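You operate a simulated robot arm through the tools that you are given. There is no shell and no other tool.

You are at the controls of a simulated robot arm. One attempt, no reset.

TASK
Move the Dalia sticker back to its board, unclip the green box and take the egg out.
Fine: press the sticker flat; both clips open; lid and egg lie on the stool end of the table.

It is judged by the outcome, as a careful person would: the job done as asked, and still so three seconds after it is handed in. It fails if anything else is knocked over, pushed out of place, dropped, spilled or broken. Lids that push on must go on centred and level and be pressed home; caps that screw on are set level and turned clockwise until they are tight.

THE ROBOT
A 7-joint arm with a two-finger parallel gripper, fixed in place. Base frame: the origin is at the foot of the arm, x ahead of it, y to its left, z up; the work surface is at about z = 0. Lengths are in m, angles in rad, forces in N, time in s.
With the tool pointing down near the work surface it reaches from about 0.24 to 0.62 m from the base axis. Its first joint turns from -1.152 to 1.152 rad. Payload 2.6 kg.
The TCP is the grasp point between the finger pads, 0.03 m short of the fingertips. In the tool frame z runs along the fingers and y along their closing line. The gripper opens to 0.094 m. The fingers are 0.028 m wide and 0.01 m thick; the gripper's body (0.05 by 0.096 m) begins 0.055 m behind the TCP.
Orientation is that of the tool frame in the base frame, as a unit quaternion [w, x, y, z]. With the fingers straight down and closing along the base's y, the tool's x points along the base's -x, its y along +y and its z along -z.

THE INTERFACE
- The arm moves only by the tool play_rows. Its argument "rows" is a list of rows, each a list of 7 numbers: the gripper command, from -1 (shut) to 1 (fully open), values between in proportion, then the shift along the tool's x, y, z in units of 30 mm (1.0 is 30 mm), then the turn, a rotation vector about the tool's x, y, z in units of 6 degrees (1.0 is 6 degrees). In form: [[jaw, dx, dy, dz, ax, ay, az], ...]. A call has 1 to 20 rows; each row shifts and turns the commanded pose from where the row before left it, along the tool's axes as they then stand. A call with a number of a shift or a turn outside -1 to 1 is refused whole. Each row takes 0.2 s and may step no farther than 0.05 m and 0.15 rad from the row before; otherwise, or with a gripper value out of range, the whole call is refused. Where a pose cannot be reached the arm comes as near as it can. A force on the tool above 40 N (or 10 N above the force at the start of the call, whichever is more), or a blocked arm, ends the call early, and 0.2 s more pass. Each finger travels about 0.072 m/s and halts on what it meets, pressing with about 26 N; the grip force reading is that of the motor and also rises with nothing between the fingers. The clock runs only during rows and for 0.2 s after the last one: add rows that do not move to give the fingers time. It gives the time, the measured TCP pose, the force on the tool (base axes), the opening and the grip force at its end, in the units of the frame above (readings bear some noise), with the torque about the TCP (base axes, N m) and any sound that the robot's microphone picked up.
- Cameras (640 x 400 px; columns grow to the right, rows downward): "scene" is fixed at [0.0429, 0.4393, 0.5574]; the picture's right is [-0.72, -0.69, 0.00], its down [-0.44, 0.46, -0.77] and it looks along [0.54, -0.56, -0.63] (base axes); focal length 251 px, centre (320, 200). "wrist" rides on the gripper at [0.076, 0.014, -0.102] in the tool frame; the picture's right is [-0.18, 0.98, 0.00], its down [-0.75, -0.14, -0.64] and it looks along [-0.63, -0.12, 0.77] (tool axes); focal length 243 px, centre (320, 200). There is no depth. A picture from a camera that has moved, and an enlarged one, comes with that camera's place and axes in the base frame and with its lens.
- grab_frame(camera): a new picture of that camera. It takes no simulated time.
- close_up(camera, box): a new picture of the part [left, top, right, bottom] of that camera's present view, enlarged. It takes no simulated time.
- sign_off(): hands the job in; it is judged then, once.

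Places have to be worked out from the pictures, the camera data and where the tool is seen. Open the gripper and draw the arm clear of the work before you hand the job in, unless the task says otherwise.

The tools are called after "Call:" by a JSON object that holds its "fn" and its "kwargs". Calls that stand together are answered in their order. play_rows: Moves the arm, as the interface text tells. Its arguments: {"type":"object","properties":{"rows":{"type":"array","items":{"type":"array","items":{"type":"number"}}}},"required":["rows"]} The other tools are called the same way: grab_frame (camera) takes a picture; close_up (camera, box) takes an enlarged picture of a part of a camera's view; sign_off () hands the job in.

At the start:

```text
t: 0.0
tcp_pos: [0.354, 0.0671, 0.3709]
ee_rot: [0.001, 0.0, 1.0, 0.0]
wrist_force: [-0.7, 0.6, -0.9]
torque: [-0.03, 0.01, 0.04]
grip_width: 0.0939
grasp_force: 0.0
```

scene: 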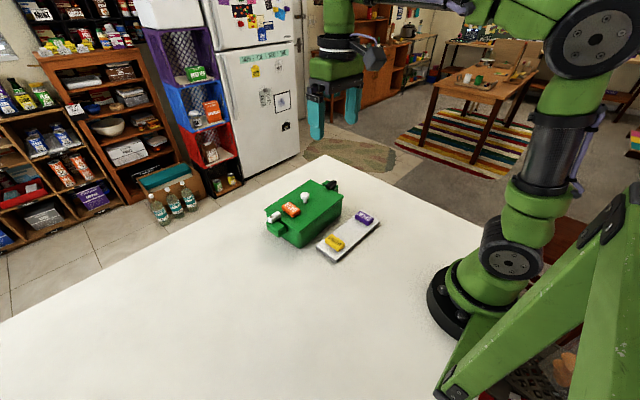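
wrist: 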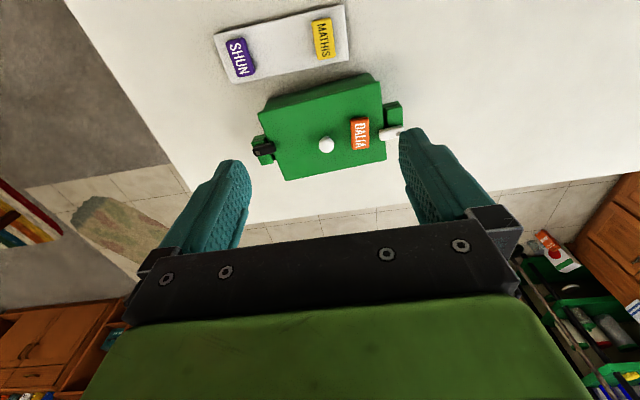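

I'll start by looking more closely at the box, the board, and the table in both views.

Call:
{"fn": "close_up", "kwargs": {"camera": "scene", "box": [250, 165, 400, 270]}}

Call:
{"fn": "close_up", "kwargs": {"camera": "wrist", "box": [200, 0, 430, 190]}}

Call:
{"fn": "grab_frame", "kwargs": {"camera": "scene"}}

```text
3.81 times, centred on (325, 218) of scene
camera zoom: at [0.0429, 0.4393, 0.5574], right [-0.72, -0.69, 0.0], down [-0.44, 0.46, -0.77], along [0.54, -0.56, -0.63], focal length 957 px, centre (301, 133)
```

zoom: 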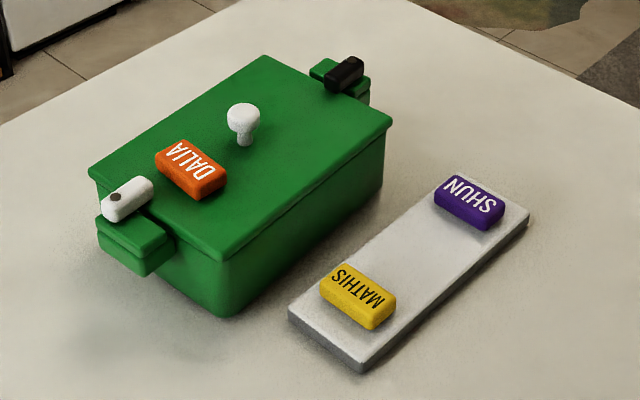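

```text
2.11 times, centred on (315, 95) of wrist
camera zoom: at [0.2785, 0.0814, 0.4727], right [0.18, 0.98, 0.0], down [0.75, -0.14, 0.64], along [0.63, -0.12, -0.77], focal length 511 px, centre (330, 421)
```

zoom: 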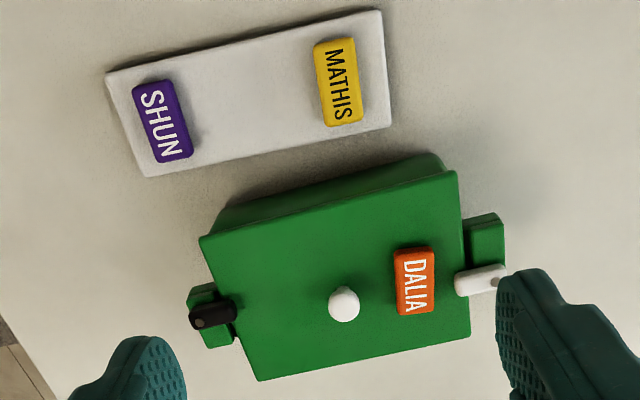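

```text
taken
```

scene: 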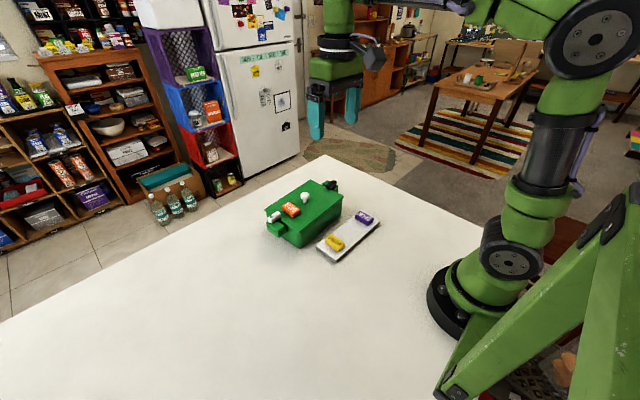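

The table seems to run along y, with its near end around y = -0.29. I need to find the stool, so I'm enlarging the surroundings.

Call:
{"fn": "close_up", "kwargs": {"camera": "scene", "box": [280, 0, 480, 160]}}

Call:
{"fn": "close_up", "kwargs": {"camera": "scene", "box": [400, 0, 640, 200]}}

Call:
{"fn": "close_up", "kwargs": {"camera": "scene", "box": [440, 180, 640, 400]}}

Call:
{"fn": "close_up", "kwargs": {"camera": "wrist", "box": [0, 150, 200, 400]}}

Call:
{"fn": "close_up", "kwargs": {"camera": "wrist", "box": [440, 150, 640, 400]}}

```text
2.50 times, centred on (380, 80) of scene
camera zoom: at [0.0429, 0.4393, 0.5574], right [-0.72, -0.69, 0.0], down [-0.44, 0.46, -0.77], along [0.54, -0.56, -0.63], focal length 628 px, centre (170, 500)
```

zoom: 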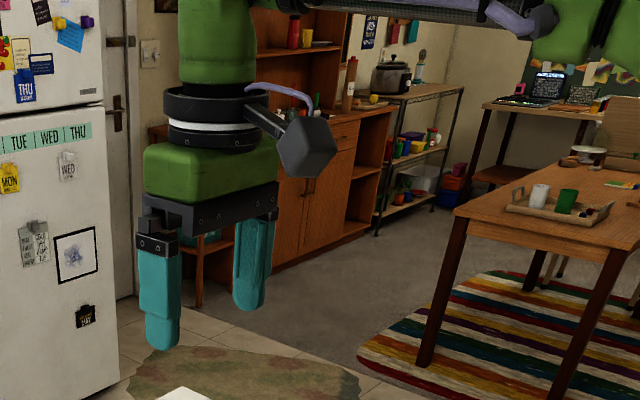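

```text
2.00 times, centred on (520, 100) of scene
camera zoom: at [0.0429, 0.4393, 0.5574], right [-0.72, -0.69, 0.0], down [-0.44, 0.46, -0.77], along [0.54, -0.56, -0.63], focal length 502 px, centre (-80, 400)
```

zoom: 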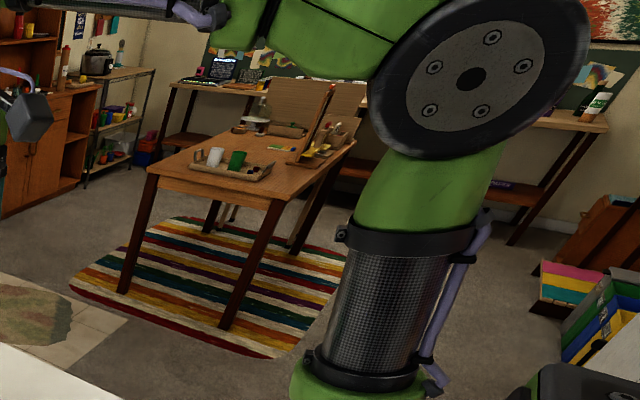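

```text
1.82 times, centred on (540, 290) of scene
camera zoom: at [0.0429, 0.4393, 0.5574], right [-0.72, -0.69, 0.0], down [-0.44, 0.46, -0.77], along [0.54, -0.56, -0.63], focal length 457 px, centre (-80, 36)
```

zoom: 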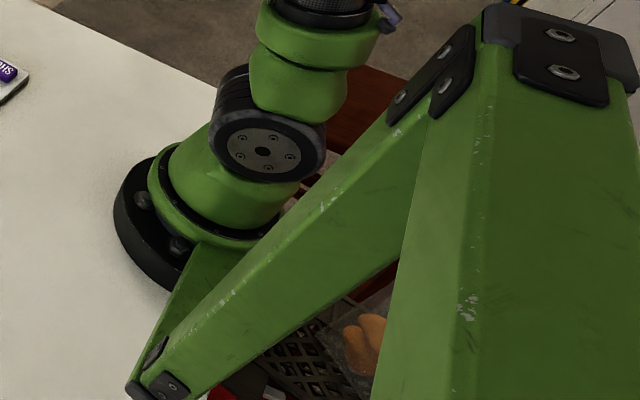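

```text
1.60 times, centred on (100, 275) of wrist
camera zoom: at [0.2785, 0.0814, 0.4727], right [0.18, 0.98, 0.0], down [0.75, -0.14, 0.64], along [0.63, -0.12, -0.77], focal length 388 px, centre (672, 80)
```

zoom: 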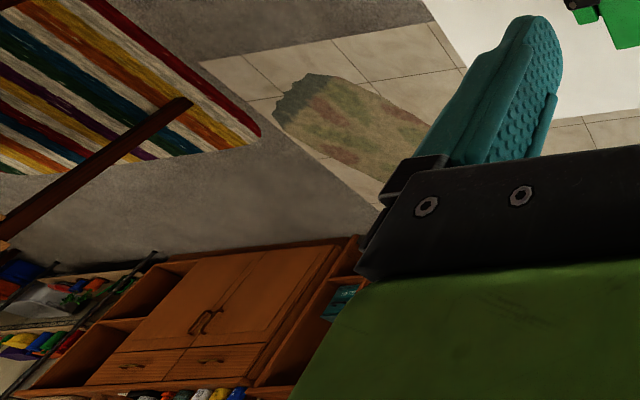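

```text
1.60 times, centred on (540, 275) of wrist
camera zoom: at [0.2785, 0.0814, 0.4727], right [0.18, 0.98, 0.0], down [0.75, -0.14, 0.64], along [0.63, -0.12, -0.77], focal length 388 px, centre (-32, 80)
```

zoom: 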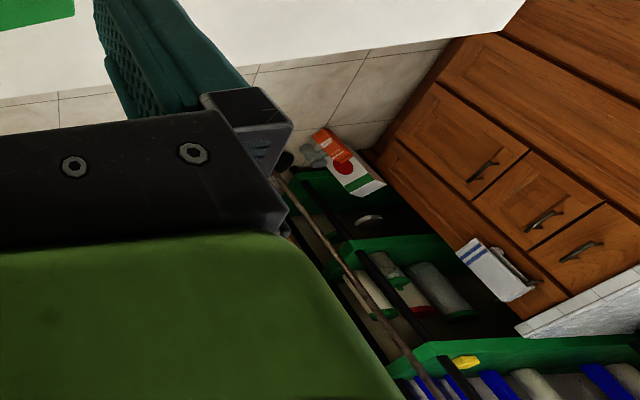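

No stool is visible toward the -y end from here. I'll turn the gripper -90° about its own axis, staying high above everything, so the wrist camera looks toward +y.

Call:
{"fn": "play_rows", "kwargs": {"rows": [[1, 0, 0, 0, 0, 0, -1], [1, 0, 0, 0, 0, 0, -1], [1, 0, 0, 0, 0, 0, -1], [1, 0, 0, 0, 0, 0, -1], [1, 0, 0, 0, 0, 0, -1], [1, 0, 0, 0, 0, 0, -1], [1, 0, 0, 0, 0, 0, -1], [1, 0, 0, 0, 0, 0, -1], [1, 0, 0, 0, 0, 0, -1], [1, 0, 0, 0, 0, 0, -1], [1, 0, 0, 0, 0, 0, -1], [1, 0, 0, 0, 0, 0, -1], [1, 0, 0, 0, 0, 0, -1], [1, 0, 0, 0, 0, 0, -1]]}}

Call:
{"fn": "grab_frame", "kwargs": {"camera": "wrist"}}

```text
t: 3.0
tcp_pos: [0.355, 0.0674, 0.3703]
ee_rot: [0.0, -0.67, 0.743, 0.0]
wrist_force: [-0.7, 0.1, -0.3]
torque: [0.01, 0.0, 0.03]
grip_width: 0.0941
grasp_force: 0.1
```

```text
taken
camera wrist: at [0.3326, -0.0071, 0.4729], right [-0.96, 0.28, 0.0], down [0.22, 0.74, 0.64], along [0.18, 0.62, -0.77], focal length 243 px, centre (320, 200)
```

wrist: 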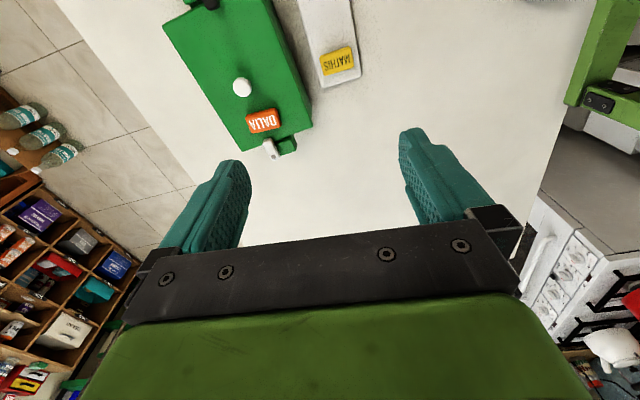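

The region beyond the +y end is hidden by the gripper body, so I'll tilt the tool to raise the camera's view toward the horizon.

Call:
{"fn": "play_rows", "kwargs": {"rows": [[1, 0, 0, 0, 0, -1, 0], [1, 0, 0, 0, 0, -1, 0], [1, 0, 0, 0, 0, -1, 0], [1, 0, 0, 0, 0, -1, 0], [1, 0, 0, 0, 0, -1, 0], [1, 0, 0, 0, 0, -1, 0], [1, 0, 0, 0, 0, -1, 0]]}}

Call:
{"fn": "grab_frame", "kwargs": {"camera": "wrist"}}

Call:
{"fn": "grab_frame", "kwargs": {"camera": "scene"}}

```text
t: 4.6
tcp_pos: [0.3559, 0.0674, 0.3712]
ee_rot: [0.267, -0.625, 0.694, 0.239]
wrist_force: [-0.1, 0.3, -0.4]
torque: [0.02, -0.02, -0.01]
grip_width: 0.0939
grasp_force: 0.1
```

```text
taken
camera wrist: at [0.3272, -0.0557, 0.3953], right [-0.96, 0.24, 0.12], down [0.15, 0.11, 0.98], along [0.22, 0.96, -0.15], focal length 243 px, centre (320, 200)
```

wrist: 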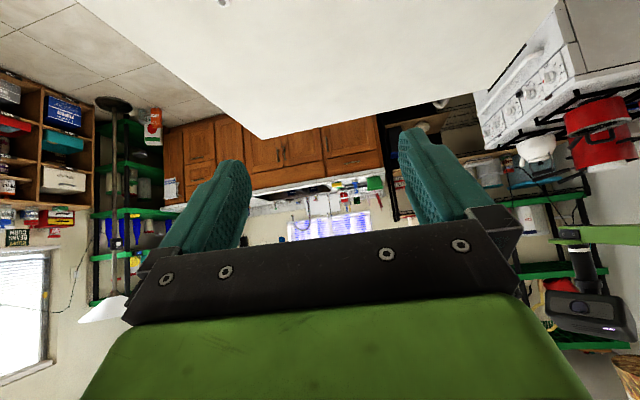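

```text
taken
```

scene: 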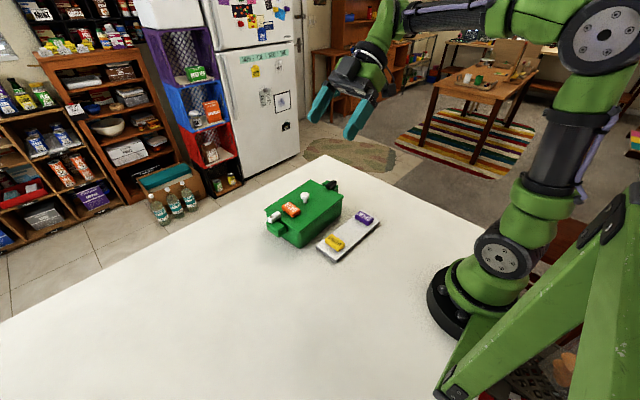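

The +y end (y≈0.75) faces cabinets, a stove and a floor lamp, with no stool so far. I'll untilt and turn the other way to look past the -y end, where a red-brown surface shows behind the arm.

Call:
{"fn": "play_rows", "kwargs": {"rows": [[1, 0, 0, 0, 0, 1, 0], [1, 0, 0, 0, 0, 1, 0], [1, 0, 0, 0, 0, 1, 0], [1, 0, 0, 0, 0, 1, 0], [1, 0, 0, 0, 0, 1, 0], [1, 0, 0, 0, 0, 1, 0], [1, 0, 0, 0, 0, 1, 0], [1, 0, 0, 0, 0, 0, 1], [1, 0, 0, 0, 0, 0, 1], [1, 0, 0, 0, 0, 0, 1], [1, 0, 0, 0, 0, 0, 1], [1, 0, 0, 0, 0, 0, 1], [1, 0, 0, 0, 0, 0, 1], [1, 0, 0, 0, 0, 0, 1], [1, 0, 0, 0, 0, 0, 1], [1, 0, 0, 0, 0, 0, 1], [1, 0, 0, 0, 0, 0, 1], [1, 0, 0, 0, 0, 0, 1], [1, 0, 0, 0, 0, 0, 1], [1, 0, 0, 0, 0, 0, 1]]}}

Call:
{"fn": "play_rows", "kwargs": {"rows": [[1, 0, 0, 0, 0, 0, 1], [1, 0, 0, 0, 0, 0, 1], [1, 0, 0, 0, 0, 0, 1], [1, 0, 0, 0, 0, 0, 1], [1, 0, 0, 0, 0, 0, 1], [1, 0, 0, 0, 0, 0, 1], [1, 0, 0, 0, 0, 0, 1], [1, 0, 0, 0, 0, 0, 1], [1, 0, 0, 0, 0, 0, 1], [1, 0, 0, 0, 0, 0, 1], [1, 0, 0, 0, 0, 0, 1], [1, 0, 0, 0, 0, 0, 1], [1, 0, 0, 0, 0, 0, 1], [1, 0, 0, 0, 0, 0, 1], [1, 0, 0, 0, 0, 0, 1], [1, 0, 0, 0, 0, 0, 1]]}}

Call:
{"fn": "play_rows", "kwargs": {"rows": [[1, 0, 0, 0, 0, -1, 0], [1, 0, 0, 0, 0, -1, 0], [1, 0, 0, 0, 0, -1, 0], [1, 0, 0, 0, 0, -1, 0], [1, 0, 0, 0, 0, -1, 0], [1, 0, 0, 0, 0, -1, 0]]}}

Call:
{"fn": "grab_frame", "kwargs": {"camera": "wrist"}}

Call:
{"fn": "grab_frame", "kwargs": {"camera": "scene"}}

```text
t: 8.8
tcp_pos: [0.3539, 0.0669, 0.3697]
ee_rot: [0.0, -0.052, 0.999, 0.0]
wrist_force: [0.2, -0.2, 0.6]
torque: [0.0, -0.01, 0.01]
grip_width: 0.0939
grasp_force: 0.0
```

```text
t: 12.2
tcp_pos: [0.3547, 0.0682, 0.3716]
ee_rot: [-0.001, 0.708, 0.706, 0.0]
wrist_force: [0.0, -0.3, 0.6]
torque: [0.01, -0.01, -0.01]
grip_width: 0.0937
grasp_force: 0.1
```

```text
t: 13.6
tcp_pos: [0.3546, 0.0666, 0.3699]
ee_rot: [0.219, 0.672, 0.672, -0.219]
wrist_force: [-0.6, -0.1, -0.4]
torque: [0.02, -0.02, 0.04]
grip_width: 0.0942
grasp_force: 0.0
```

```text
taken
camera wrist: at [0.3687, 0.1888, 0.4083], right [0.98, -0.15, 0.11], down [-0.14, -0.23, 0.96], along [-0.12, -0.96, -0.25], focal length 243 px, centre (320, 200)
```

wrist: 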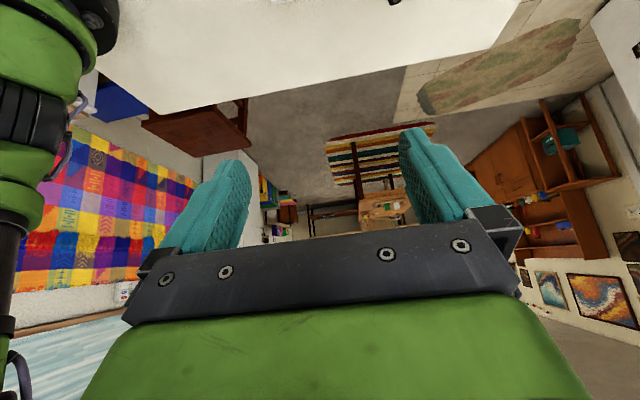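

```text
taken
```

scene: 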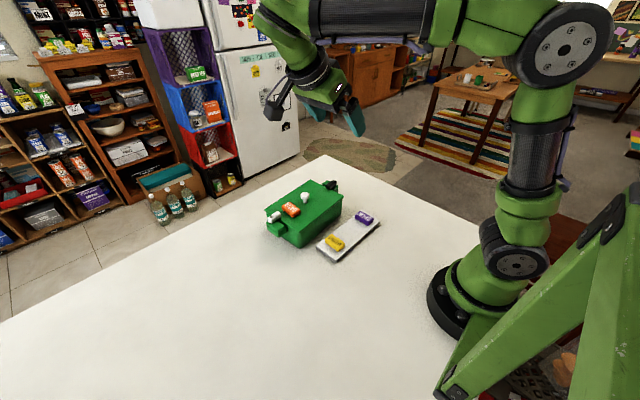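

A red-brown piece of furniture stands just past the -y end. I'm enlarging it to confirm it's a stool.

Call:
{"fn": "close_up", "kwargs": {"camera": "wrist", "box": [80, 60, 280, 200]}}

Call:
{"fn": "close_up", "kwargs": {"camera": "wrist", "box": [240, 80, 640, 300]}}

```text
2.86 times, centred on (180, 130) of wrist
camera zoom: at [0.3687, 0.1888, 0.4083], right [0.98, -0.15, 0.11], down [-0.14, -0.23, 0.96], along [-0.12, -0.96, -0.25], focal length 693 px, centre (720, 400)
```

zoom: 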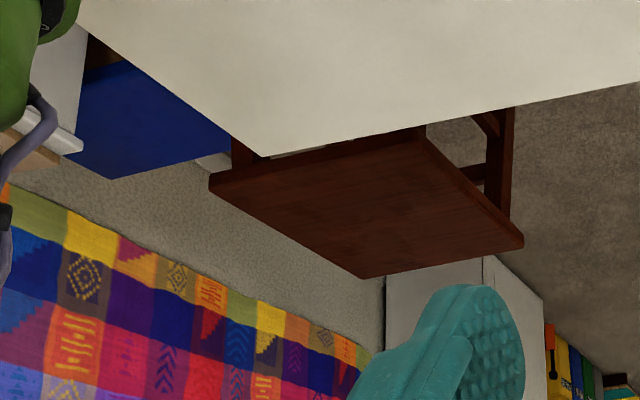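

```text
1.60 times, centred on (440, 190) of wrist
camera zoom: at [0.3687, 0.1888, 0.4083], right [0.98, -0.15, 0.11], down [-0.14, -0.23, 0.96], along [-0.12, -0.96, -0.25], focal length 388 px, centre (128, 216)
```

zoom: 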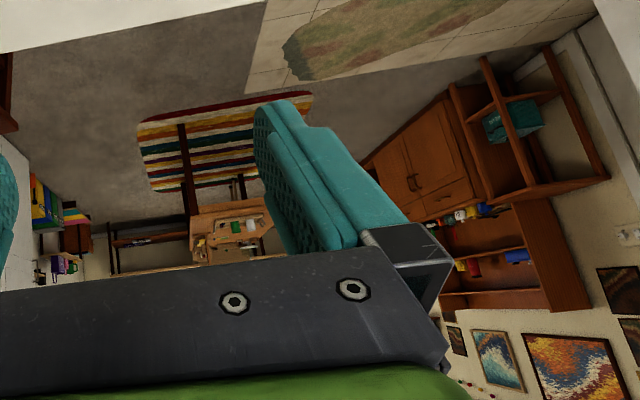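

That is a stool standing at the table's -y end, so the stool end is y ≈ -0.29. I place the box lid at about (0.462, 0.059), yawed about 4°, with the knob in the middle, Dalia at (0.462, 0.116, 0.09) and the board's empty slot near (0.330, 0.010). Next I'll level the tool and move over the white clip for a close look.

Call:
{"fn": "play_rows", "kwargs": {"rows": [[1, 0, 0, 0, 0, 1, 0], [1, 0, 0, 0, 0, 1, 0], [1, 0, 0, 0, 0, 1, 0], [1, 0, 0, 0, 0, 1, 0], [1, 0, 0, 0, 0, 1, 0], [1, 0, 0, 0, 0, 1, 0], [1, 0.56, 0.733, 0.8, 0, 0, 0], [1, 0.56, 0.733, 0.8, 0, 0, 0], [1, 0.56, 0.733, 0.8, 0, 0, 0], [1, 0.56, 0.733, 0.8, 0, 0, 0], [1, 0.56, 0.733, 0.8, 0, 0, 0], [1, 0, 0, 0, 0, 0, 0]]}}

Call:
{"fn": "grab_frame", "kwargs": {"camera": "wrist"}}

Call:
{"fn": "close_up", "kwargs": {"camera": "wrist", "box": [200, 0, 480, 175]}}

```text
t: 16.2
tcp_pos: [0.465, 0.1507, 0.2503]
ee_rot: [0.0, 0.706, 0.708, 0.0]
wrist_force: [0.8, 0.0, 0.9]
torque: [0.05, -0.01, 0.01]
grip_width: 0.0943
grasp_force: 0.0
```

```text
taken
camera wrist: at [0.4783, 0.2275, 0.3522], right [0.98, -0.18, 0.0], down [-0.14, -0.75, 0.64], along [-0.12, -0.63, -0.77], focal length 243 px, centre (320, 200)
```

wrist: 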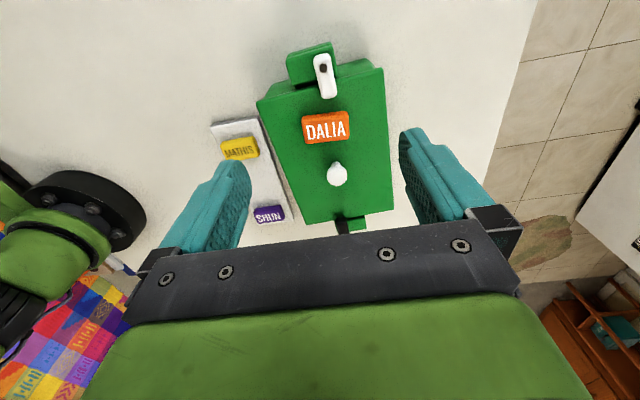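

```text
2.29 times, centred on (340, 88) of wrist
camera zoom: at [0.4783, 0.2275, 0.3522], right [0.98, -0.18, 0.0], down [-0.14, -0.75, 0.64], along [-0.12, -0.63, -0.77], focal length 555 px, centre (274, 457)
```

zoom: 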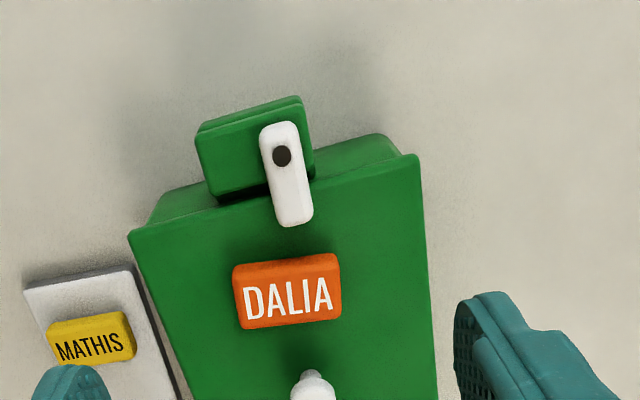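

The white clip is a turn-button: its pin sits on the ledge and its inner end overlaps the lid rim. I'll move over the black clip at the -y end to see which way it's laid out.

Call:
{"fn": "play_rows", "kwargs": {"rows": [[1, -0.9, 0, 0, 0, 0, 0], [1, -0.9, 0, 0, 0, 0, 0], [1, -0.9, 0, 0, 0, 0, 0], [1, -0.9, 0, 0, 0, 0, 0], [1, -0.9, 0, 0, 0, 0, 0], [1, -0.9, 0, 0, 0, 0, 0], [1, -0.9, 0, 0, 0, 0, 0], [1, -0.9, 0, 0, 0, 0, 0], [1, 0, 0, 0, 0, 0, 0]]}}

Call:
{"fn": "grab_frame", "kwargs": {"camera": "wrist"}}

Call:
{"fn": "close_up", "kwargs": {"camera": "wrist", "box": [220, 0, 460, 150]}}

```text
t: 18.2
tcp_pos: [0.4649, -0.0655, 0.2505]
ee_rot: [0.0, 0.707, 0.707, 0.0]
wrist_force: [0.6, 0.3, -0.1]
torque: [-0.01, -0.01, 0.01]
grip_width: 0.0942
grasp_force: 0.0
```

```text
taken
camera wrist: at [0.4785, 0.0109, 0.352], right [0.98, -0.18, 0.0], down [-0.14, -0.75, 0.64], along [-0.12, -0.63, -0.77], focal length 243 px, centre (320, 200)
```

wrist: 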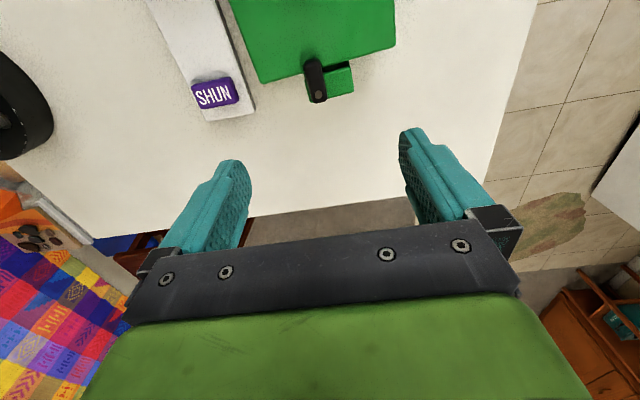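

```text
2.67 times, centred on (340, 75) of wrist
camera zoom: at [0.4785, 0.0109, 0.352], right [0.98, -0.18, 0.0], down [-0.14, -0.75, 0.64], along [-0.12, -0.63, -0.77], focal length 647 px, centre (267, 533)
```

zoom: 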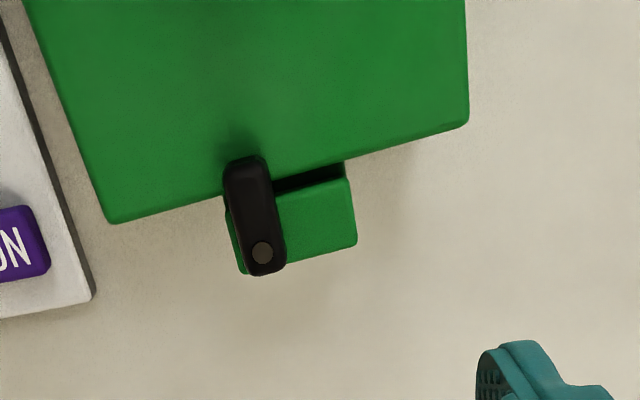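

Both clips are turn-buttons whose free ends should swing clockwise seen from above: white toward -x and black toward +x, each onto its ledge. The sticker comes first. It's centred at (0.4635, 0.116) with a yaw of about -3°, so I'll go above it with the fingers closing along its length.

Call:
{"fn": "play_rows", "kwargs": {"rows": [[1, 0.864, 0, 0.38, 0, 0, 0], [1, 0.864, 0, 0.38, 0, 0, 0], [1, 0.864, 0, 0.38, 0, 0, 0], [1, 0.864, 0, 0.38, 0, 0, 0], [1, 0.864, 0, 0.38, 0, 0, 0], [1, 0.864, 0, 0.38, 0, 0, 0], [1, 0.864, 0, 0.38, 0, 0, 0.45], [1, 0, 0, 0, 0, 0, 0]]}}

Call:
{"fn": "grab_frame", "kwargs": {"camera": "wrist"}}

Call:
{"fn": "close_up", "kwargs": {"camera": "scene", "box": [250, 100, 400, 240]}}

```text
t: 20.0
tcp_pos: [0.4657, 0.1174, 0.17]
ee_rot: [0.0, 0.723, 0.691, 0.0]
wrist_force: [-0.2, 0.6, -1.0]
torque: [0.02, 0.0, 0.02]
grip_width: 0.094
grasp_force: 0.1
```

```text
taken
camera wrist: at [0.4829, 0.1925, 0.273], right [0.97, -0.23, 0.0], down [-0.18, -0.75, 0.64], along [-0.15, -0.62, -0.77], focal length 243 px, centre (320, 200)
```

wrist: 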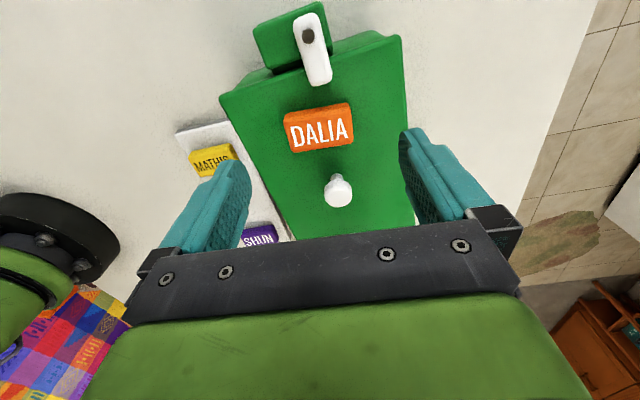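

```text
2.86 times, centred on (325, 170) of scene
camera zoom: at [0.0429, 0.4393, 0.5574], right [-0.72, -0.69, 0.0], down [-0.44, 0.46, -0.77], along [0.54, -0.56, -0.63], focal length 718 px, centre (306, 286)
```

zoom: 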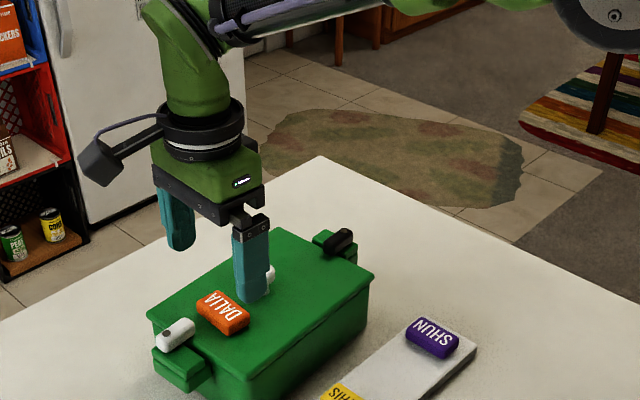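

The sticker is centred under the tool at about (0.4654, 0.1163) and aligned with it. I'll lower until the fingertips are near the sticker's top, then check.

Call:
{"fn": "play_rows", "kwargs": {"rows": [[0.6, 0, 0, 0.5, 0, 0, 0], [0.6, 0, 0, 0.5, 0, 0, 0], [0.6, 0, 0, 0.5, 0, 0, 0], [0.6, 0, 0, 0.0, 0, 0, 0]]}}

Call:
{"fn": "close_up", "kwargs": {"camera": "scene", "box": [250, 150, 370, 250]}}

Call:
{"fn": "grab_frame", "kwargs": {"camera": "wrist"}}

```text
t: 21.0
tcp_pos: [0.4644, 0.1169, 0.1253]
ee_rot: [0.001, 0.724, 0.69, -0.001]
wrist_force: [-0.3, 0.6, -0.2]
torque: [0.0, 0.01, 0.0]
grip_width: 0.0753
grasp_force: 0.0
```

```text
4.00 times, centred on (310, 200) of scene
camera zoom: at [0.0429, 0.4393, 0.5574], right [-0.72, -0.69, 0.0], down [-0.44, 0.46, -0.77], along [0.54, -0.56, -0.63], focal length 1005 px, centre (360, 200)
```

zoom: 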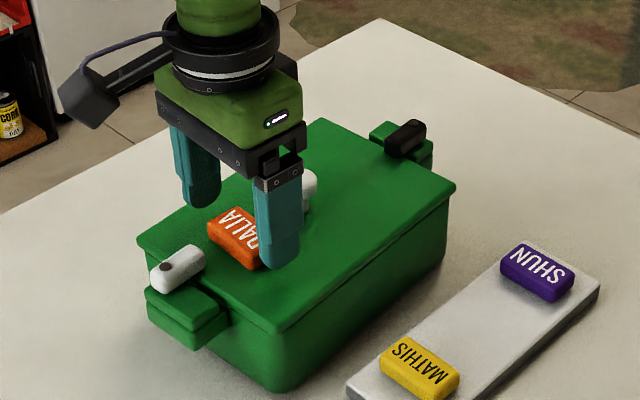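

```text
taken
camera wrist: at [0.4825, 0.1917, 0.2279], right [0.97, -0.23, 0.0], down [-0.18, -0.75, 0.64], along [-0.15, -0.62, -0.77], focal length 243 px, centre (320, 200)
```

wrist: 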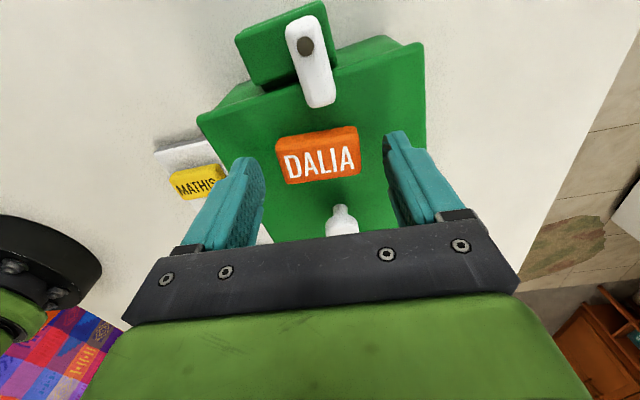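

The fingertips are just above the sticker's top on either side. I'm lowering about 8 mm in small steps while watching the force.

Call:
{"fn": "play_rows", "kwargs": {"rows": [[0.6, 0, 0, 0.14, 0, 0, 0], [0.6, 0, 0, 0.13, 0, 0, 0], [0.6, 0, 0, 0, 0, 0, 0]]}}

Call:
{"fn": "close_up", "kwargs": {"camera": "scene", "box": [265, 170, 345, 236]}}

Call:
{"fn": "close_up", "kwargs": {"camera": "wrist", "box": [220, 100, 440, 250]}}

```text
t: 21.8
tcp_pos: [0.4643, 0.1161, 0.1174]
ee_rot: [0.0, 0.724, 0.69, 0.0]
wrist_force: [-0.2, 0.1, 0.2]
torque: [0.02, 0.01, 0.0]
grip_width: 0.0749
grasp_force: 0.1
```

```text
6.06 times, centred on (305, 203) of scene
camera zoom: at [0.0429, 0.4393, 0.5574], right [-0.72, -0.69, 0.0], down [-0.44, 0.46, -0.77], along [0.54, -0.56, -0.63], focal length 1523 px, centre (411, 182)
```

zoom: 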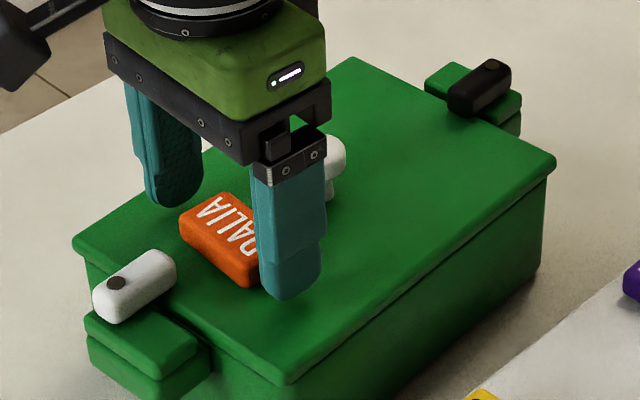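

```text
2.67 times, centred on (330, 175) of wrist
camera zoom: at [0.4823, 0.1916, 0.2198], right [0.97, -0.23, 0.0], down [-0.18, -0.75, 0.64], along [-0.15, -0.62, -0.77], focal length 647 px, centre (293, 267)
```

zoom: 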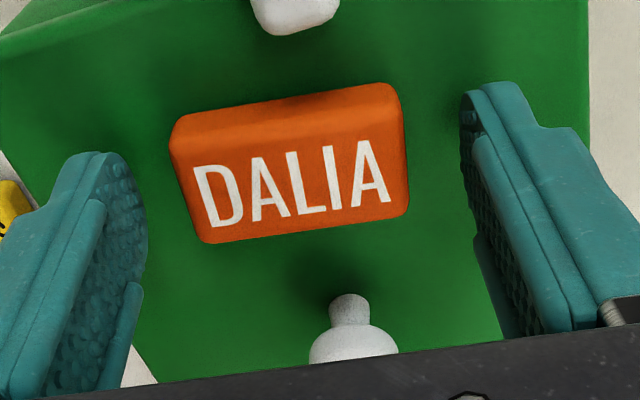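

The fingertips straddle the sticker at z≈0.087 with no contact yet. I'll go 3 mm lower, then close gently in stages.

Call:
{"fn": "play_rows", "kwargs": {"rows": [[0.6, 0, 0, 0.1, 0, 0, 0], [0.3, 0, 0, 0, 0, 0, 0], [0.2, 0, 0, 0, 0, 0, 0], [0.15, 0, 0, 0, 0, 0, 0], [0.1, 0, 0, 0, 0, 0, 0], [0.05, 0, 0, 0, 0, 0, 0]]}}

Call:
{"fn": "close_up", "kwargs": {"camera": "wrist", "box": [220, 100, 440, 250]}}

```text
t: 23.2
tcp_pos: [0.4644, 0.1162, 0.1146]
ee_rot: [0.0, 0.724, 0.69, 0.0]
wrist_force: [-0.3, -0.4, 0.3]
torque: [0.02, -0.03, -0.03]
grip_width: 0.0503
grasp_force: 18.7
```

```text
2.67 times, centred on (330, 175) of wrist
camera zoom: at [0.4823, 0.1915, 0.2169], right [0.97, -0.23, 0.0], down [-0.18, -0.75, 0.64], along [-0.15, -0.62, -0.77], focal length 647 px, centre (293, 267)
```

zoom: 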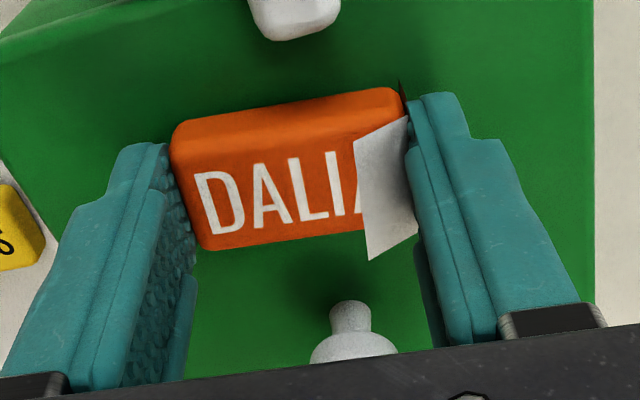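

The sticker is gripped at 0.050 m wide, but a white sliver has appeared at the right finger. I'm looking closer before lifting.

Call:
{"fn": "close_up", "kwargs": {"camera": "scene", "box": [265, 170, 345, 236]}}

Call:
{"fn": "close_up", "kwargs": {"camera": "wrist", "box": [310, 120, 400, 180]}}

```text
6.06 times, centred on (305, 203) of scene
camera zoom: at [0.0429, 0.4393, 0.5574], right [-0.72, -0.69, 0.0], down [-0.44, 0.46, -0.77], along [0.54, -0.56, -0.63], focal length 1523 px, centre (411, 182)
```

zoom: 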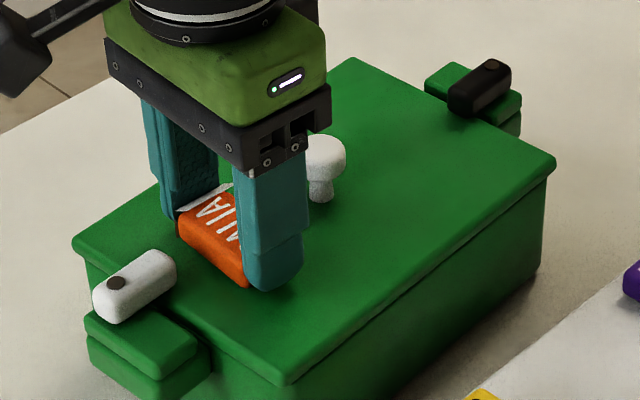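

```text
6.67 times, centred on (355, 150) of wrist
camera zoom: at [0.4823, 0.1915, 0.2169], right [0.97, -0.23, 0.0], down [-0.18, -0.75, 0.64], along [-0.15, -0.62, -0.77], focal length 1618 px, centre (87, 533)
```

zoom: 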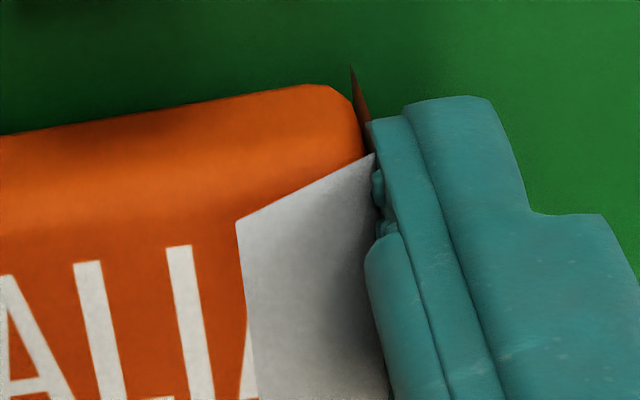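

It looks like the sticker's end is peeling up, with its white back curling by the +x finger. I'll lift slowly straight up and watch whether it comes along.

Call:
{"fn": "play_rows", "kwargs": {"rows": [[0.02, 0, 0, -0.1, 0, 0, 0], [0.02, 0, 0, -0.2, 0, 0, 0], [0.02, 0, 0, -0.3, 0, 0, 0]]}}

Call:
{"fn": "close_up", "kwargs": {"camera": "scene", "box": [265, 160, 345, 226]}}

Call:
{"fn": "close_up", "kwargs": {"camera": "wrist", "box": [220, 100, 440, 250]}}

```text
t: 24.0
tcp_pos: [0.4648, 0.1161, 0.1325]
ee_rot: [0.0, 0.724, 0.69, -0.001]
wrist_force: [0.0, -0.2, 0.4]
torque: [-0.05, -0.01, 0.02]
grip_width: 0.0502
grasp_force: 25.8
```

```text
6.06 times, centred on (305, 193) of scene
camera zoom: at [0.0429, 0.4393, 0.5574], right [-0.72, -0.69, 0.0], down [-0.44, 0.46, -0.77], along [0.54, -0.56, -0.63], focal length 1523 px, centre (411, 242)
```

zoom: 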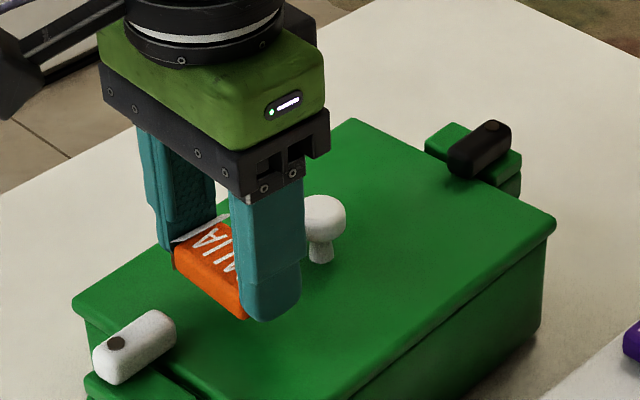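

```text
2.67 times, centred on (330, 175) of wrist
camera zoom: at [0.482, 0.1918, 0.2352], right [0.97, -0.23, 0.0], down [-0.18, -0.75, 0.64], along [-0.15, -0.62, -0.77], focal length 647 px, centre (293, 267)
```

zoom: 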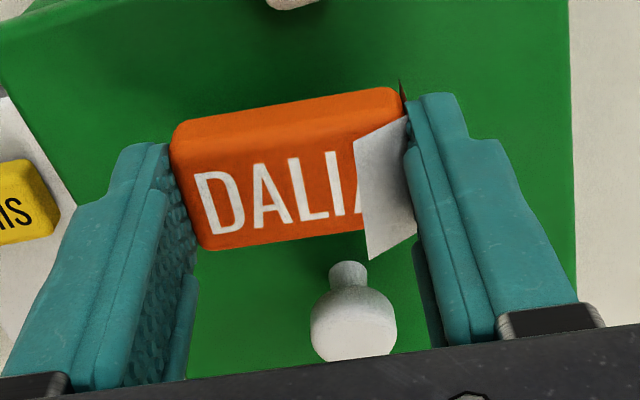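

Dalia came off cleanly and is held, with its flap curled by the +x finger. I'll raise it, square up the yaw and carry it over the board's empty slot at about (0.330, 0.010).

Call:
{"fn": "play_rows", "kwargs": {"rows": [[0.02, 0, 0, -0.6, 0, 0, 0], [0.02, 0, 0, -0.6, 0, 0, 0], [0.02, 0, 0, -0.4, 0, 0, -0.45], [0.02, -0.59, -0.749, 0, 0, 0, 0], [0.02, -0.59, -0.749, 0, 0, 0, 0], [0.02, -0.59, -0.749, 0, 0, 0, 0], [0.02, -0.59, -0.749, 0, 0, 0, 0], [0.02, -0.59, -0.749, 0, 0, 0, 0], [0.02, -0.59, -0.749, 0, 0, 0, 0], [0.02, 0, 0, 0, 0, 0, 0]]}}

Call:
{"fn": "grab_frame", "kwargs": {"camera": "wrist"}}

Call:
{"fn": "grab_frame", "kwargs": {"camera": "scene"}}

```text
t: 26.2
tcp_pos: [0.3315, 0.0104, 0.1809]
ee_rot: [0.0, 0.707, 0.707, 0.001]
wrist_force: [-0.2, -0.3, -0.8]
torque: [-0.02, -0.01, -0.03]
grip_width: 0.0502
grasp_force: 26.4
```

```text
taken
camera wrist: at [0.3442, 0.0871, 0.2831], right [0.98, -0.18, 0.0], down [-0.14, -0.75, 0.64], along [-0.12, -0.63, -0.77], focal length 243 px, centre (320, 200)
```

wrist: 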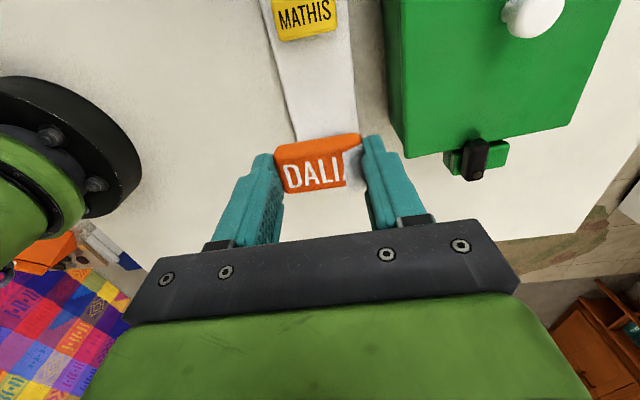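

```text
taken
```

scene: 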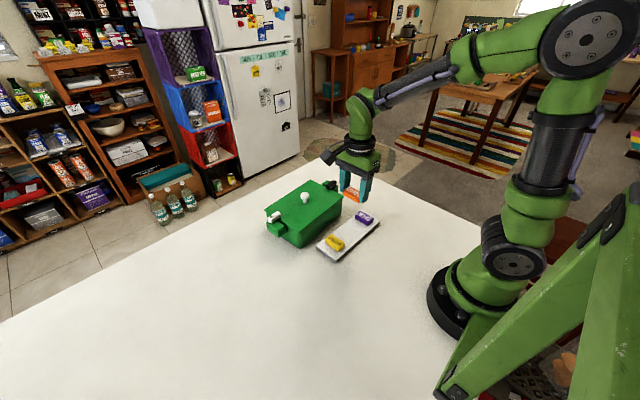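

The board edges read x≈0.292 to 0.366 with the centre at (0.329, 0.010), and Dalia is in line with the others, reading the same way. I'll lower to just above the board.

Call:
{"fn": "play_rows", "kwargs": {"rows": [[0.02, 0, -0.08, 0.7, 0, 0, 0], [0.02, 0, 0, 0.7, 0, 0, 0], [0.02, 0, 0, 0.7, 0, 0, 0], [0.02, 0, 0, 0.7, 0, 0, 0], [0.02, 0, 0, 0.7, 0, 0, 0], [0.02, 0, 0, 0.4, 0, 0, 0], [0.02, 0, 0, 0, 0, 0, 0]]}}

Call:
{"fn": "grab_frame", "kwargs": {"camera": "wrist"}}

Call:
{"fn": "close_up", "kwargs": {"camera": "scene", "box": [300, 170, 420, 270]}}

```text
t: 27.8
tcp_pos: [0.3266, 0.0096, 0.0639]
ee_rot: [0.0, 0.707, 0.707, 0.0]
wrist_force: [-0.2, 0.7, 0.1]
torque: [-0.01, 0.0, 0.01]
grip_width: 0.0503
grasp_force: 26.0
```

```text
taken
camera wrist: at [0.3415, 0.0862, 0.1656], right [0.98, -0.18, 0.0], down [-0.14, -0.75, 0.64], along [-0.12, -0.63, -0.77], focal length 243 px, centre (320, 200)
```

wrist: 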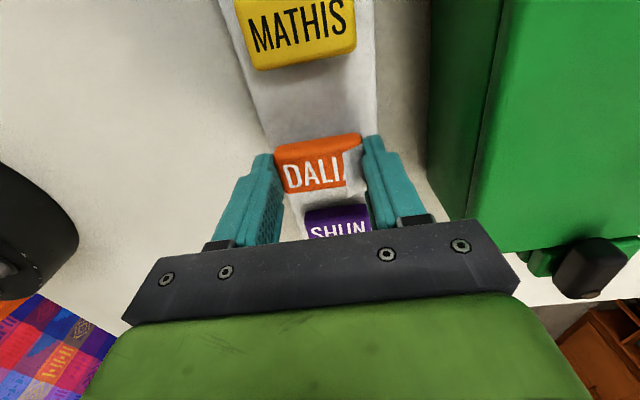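

```text
4.00 times, centred on (360, 220) of scene
camera zoom: at [0.0429, 0.4393, 0.5574], right [-0.72, -0.69, 0.0], down [-0.44, 0.46, -0.77], along [0.54, -0.56, -0.63], focal length 1005 px, centre (160, 120)
```

zoom: 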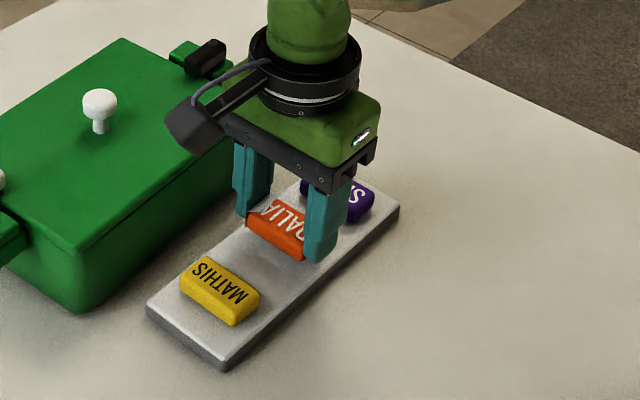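

Dalia hangs centred between SHUN and MATHIS, about 18 mm above its final height. I'll ease it down in small steps, feeling for contact.

Call:
{"fn": "play_rows", "kwargs": {"rows": [[0.02, 0, 0.06, 0.2, 0, 0, 0], [0.02, 0, 0, 0.2, 0, 0, 0], [0.02, 0, 0, 0.05, 0, 0, 0], [0.02, 0, 0, 0, 0, 0, 0]]}}

Call:
{"fn": "close_up", "kwargs": {"camera": "scene", "box": [310, 180, 400, 255]}}

```text
t: 28.8
tcp_pos: [0.3297, 0.0104, 0.0508]
ee_rot: [0.001, 0.707, 0.707, 0.001]
wrist_force: [-4.6, -1.7, 23.6]
torque: [-0.04, 0.12, 0.0]
grip_width: 0.05
grasp_force: 26.2
```

```text
5.33 times, centred on (355, 218) of scene
camera zoom: at [0.0428, 0.4393, 0.5574], right [-0.72, -0.69, 0.0], down [-0.44, 0.46, -0.77], along [0.54, -0.56, -0.63], focal length 1340 px, centre (133, 107)
```

zoom: 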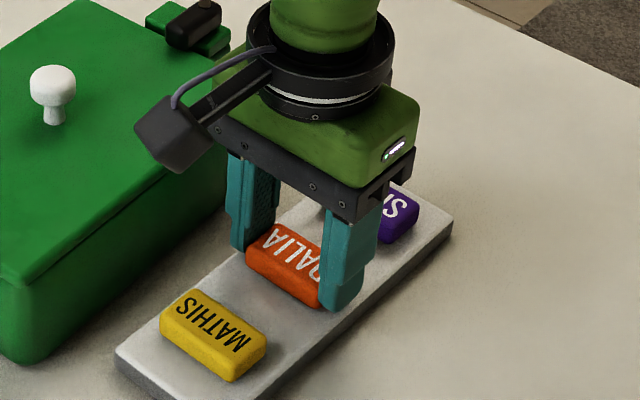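

It touched down with 24 N of contact, so Dalia is on the board at TCP z≈0.051. I'll ease off slightly and open the fingers a little to release it.

Call:
{"fn": "play_rows", "kwargs": {"rows": [[0.02, 0, 0, -0.015, 0, 0, 0], [0.1, 0, 0, 0, 0, 0, 0], [0.2, 0, 0, 0, 0, 0, 0], [0.3, 0, 0, 0, 0, 0, 0], [0.3, 0, 0, 0, 0, 0, 0]]}}

Call:
{"fn": "close_up", "kwargs": {"camera": "wrist", "box": [200, 60, 440, 250]}}

Call:
{"fn": "close_up", "kwargs": {"camera": "scene", "box": [310, 180, 400, 255]}}

```text
t: 30.0
tcp_pos: [0.3287, 0.0111, 0.0497]
ee_rot: [-0.001, 0.707, 0.707, 0.001]
wrist_force: [-0.3, -1.4, 0.7]
torque: [0.01, 0.02, -0.01]
grip_width: 0.0609
grasp_force: 0.0
```

```text
2.11 times, centred on (320, 155) of wrist
camera zoom: at [0.3432, 0.0864, 0.1526], right [0.98, -0.18, 0.0], down [-0.14, -0.75, 0.64], along [-0.12, -0.63, -0.77], focal length 511 px, centre (320, 295)
```

zoom: 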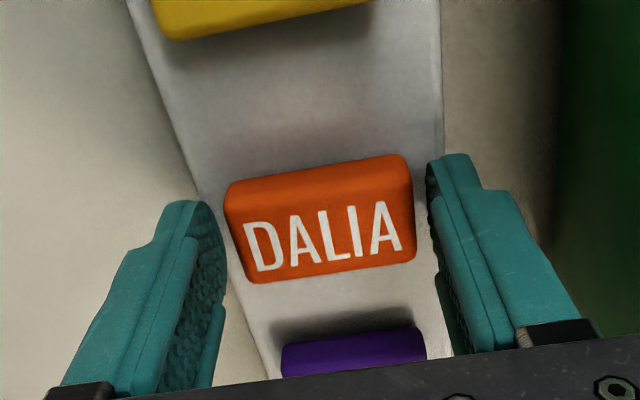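

```text
5.33 times, centred on (355, 218) of scene
camera zoom: at [0.0429, 0.4393, 0.5574], right [-0.72, -0.69, 0.0], down [-0.44, 0.46, -0.77], along [0.54, -0.56, -0.63], focal length 1340 px, centre (133, 107)
```

zoom: 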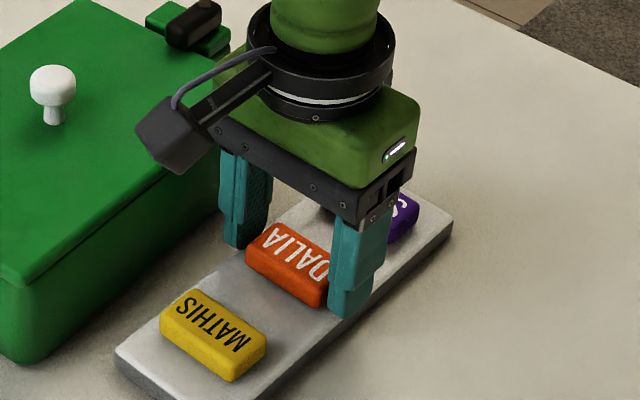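

Dalia now sits squarely between the other two with no curl showing. I'll raise, close the fingers, and press down on its top.

Call:
{"fn": "play_rows", "kwargs": {"rows": [[0.3, 0, 0, -0.5, 0, 0, 0], [0.3, 0, 0, -0.5, 0, 0, 0], [-0.2, 0, 0, -0.3, 0, 0, 0], [-0.6, 0, 0, 0, 0, 0, 0], [-1, 0, 0, 0, 0, 0, 0], [-1, 0, 0, 0, 0, 0, 0], [-1, 0, 0, 0, 0, 0, 0]]}}

Call:
{"fn": "grab_frame", "kwargs": {"camera": "wrist"}}

Call:
{"fn": "close_up", "kwargs": {"camera": "scene", "box": [300, 170, 420, 270]}}

```text
t: 31.6
tcp_pos: [0.3286, 0.0103, 0.0886]
ee_rot: [0.0, 0.707, 0.707, 0.0]
wrist_force: [-1.1, 0.1, -0.1]
torque: [0.01, -0.02, 0.03]
grip_width: 0.0
grasp_force: 26.3
```

```text
taken
camera wrist: at [0.3434, 0.0862, 0.1916], right [0.98, -0.18, 0.0], down [-0.14, -0.75, 0.64], along [-0.12, -0.63, -0.77], focal length 243 px, centre (320, 200)
```

wrist: 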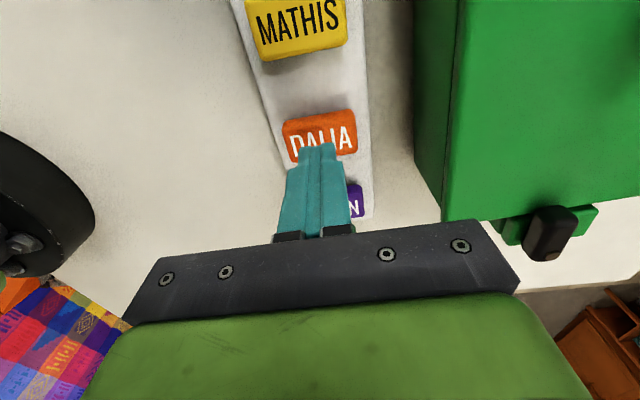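

```text
4.00 times, centred on (360, 220) of scene
camera zoom: at [0.0429, 0.4393, 0.5574], right [-0.72, -0.69, 0.0], down [-0.44, 0.46, -0.77], along [0.54, -0.56, -0.63], focal length 1005 px, centre (160, 120)
```

zoom: 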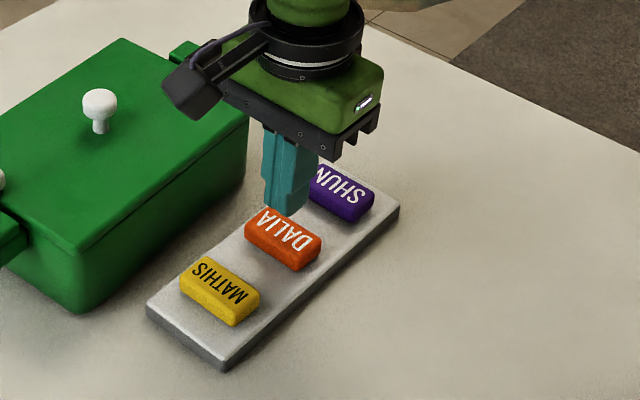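

The closed fingertips sit over the middle of Dalia. I'll lower close to the top surface.

Call:
{"fn": "play_rows", "kwargs": {"rows": [[-1, 0, 0, 0.35, 0, 0, 0], [-1, 0, 0, 0.3, 0, 0, 0], [-1, 0, 0, 0.15, 0, 0, 0], [-1, 0, 0, 0, 0, 0, 0]]}}

```text
t: 32.6
tcp_pos: [0.3296, 0.0095, 0.0643]
ee_rot: [0.0, 0.707, 0.707, 0.0]
wrist_force: [-0.6, 0.1, -0.2]
torque: [0.0, -0.03, 0.0]
grip_width: 0.0
grasp_force: 26.1
```

No contact yet at z=0.064, so I'll step down 1.5 mm at a time until it presses.

Call:
{"fn": "play_rows", "kwargs": {"rows": [[-1, 0, 0, 0.05, 0, 0, 0], [-1, 0, 0, 0.05, 0, 0, 0], [-1, 0, 0, 0, 0, 0, 0]]}}

```text
t: 33.4
tcp_pos: [0.3295, 0.0095, 0.0624]
ee_rot: [0.001, 0.707, 0.707, 0.001]
wrist_force: [-2.4, 0.1, 15.2]
torque: [-0.04, 0.08, -0.01]
grip_width: 0.0001
grasp_force: 25.8
```

I have 15 N on the sticker. I'll press a bit firmer, hold, and then do the same near the +x end where it had curled.

Call:
{"fn": "play_rows", "kwargs": {"rows": [[-1, 0, 0, 0.02, 0, 0, 0], [-1, 0, 0, 0, 0, 0, 0], [-1, 0, 0, 0, 0, 0, 0], [-1, 0, 0, 0, 0, 0, 0]]}}

Call:
{"fn": "play_rows", "kwargs": {"rows": [[-1, 0, 0, -0.2, 0, 0, 0], [-1, 0, 0.4, 0, 0, 0, 0], [-1, 0, 0, 0.16, 0, 0, 0], [-1, 0, 0, 0.03, 0, 0, 0], [-1, 0, 0, 0, 0, 0, 0]]}}

```text
t: 34.4
tcp_pos: [0.3303, 0.0081, 0.062]
ee_rot: [0.001, 0.707, 0.707, 0.002]
wrist_force: [0.6, 1.1, 33.4]
torque: [-0.05, 0.0, 0.01]
grip_width: 0.0
grasp_force: 26.1
```

```text
t: 35.6
tcp_pos: [0.3416, 0.0108, 0.0627]
ee_rot: [0.0, 0.707, 0.707, 0.001]
wrist_force: [-4.1, -0.7, 19.3]
torque: [0.01, 0.13, -0.01]
grip_width: 0.0
grasp_force: 25.8
```

It was pressed with 33 N at the centre and 19 N at the curled end. I'll lift off and check the board.

Call:
{"fn": "play_rows", "kwargs": {"rows": [[-1, 0, 0, -0.3, 0, 0, 0], [-1, 0, 0, -0.7, 0, 0, 0], [-1, 0, 0, -1, 0, 0, 0], [-1, 0, 0, -1, 0, 0, 0], [-1, 0, 0, -1, 0, 0, 0]]}}

Call:
{"fn": "close_up", "kwargs": {"camera": "scene", "box": [310, 180, 400, 255]}}

Call:
{"fn": "grab_frame", "kwargs": {"camera": "wrist"}}

```text
t: 36.8
tcp_pos: [0.3415, 0.0106, 0.1821]
ee_rot: [-0.001, 0.708, 0.707, -0.001]
wrist_force: [-0.6, 0.4, 0.7]
torque: [-0.01, -0.01, -0.02]
grip_width: 0.0001
grasp_force: 25.8
```

```text
5.33 times, centred on (355, 218) of scene
camera zoom: at [0.0429, 0.4393, 0.5574], right [-0.72, -0.69, 0.0], down [-0.44, 0.46, -0.77], along [0.54, -0.56, -0.63], focal length 1340 px, centre (133, 107)
```

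zoom: 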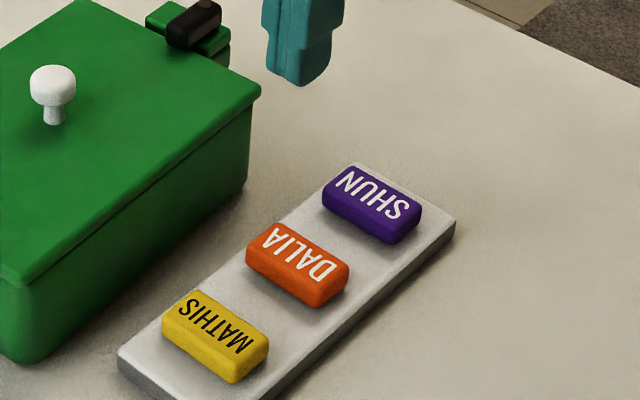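

```text
taken
camera wrist: at [0.3549, 0.0864, 0.2849], right [0.98, -0.18, 0.0], down [-0.14, -0.75, 0.64], along [-0.12, -0.63, -0.77], focal length 243 px, centre (320, 200)
```

wrist: 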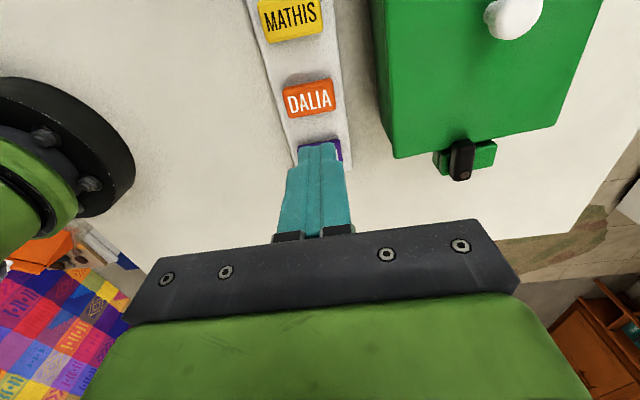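

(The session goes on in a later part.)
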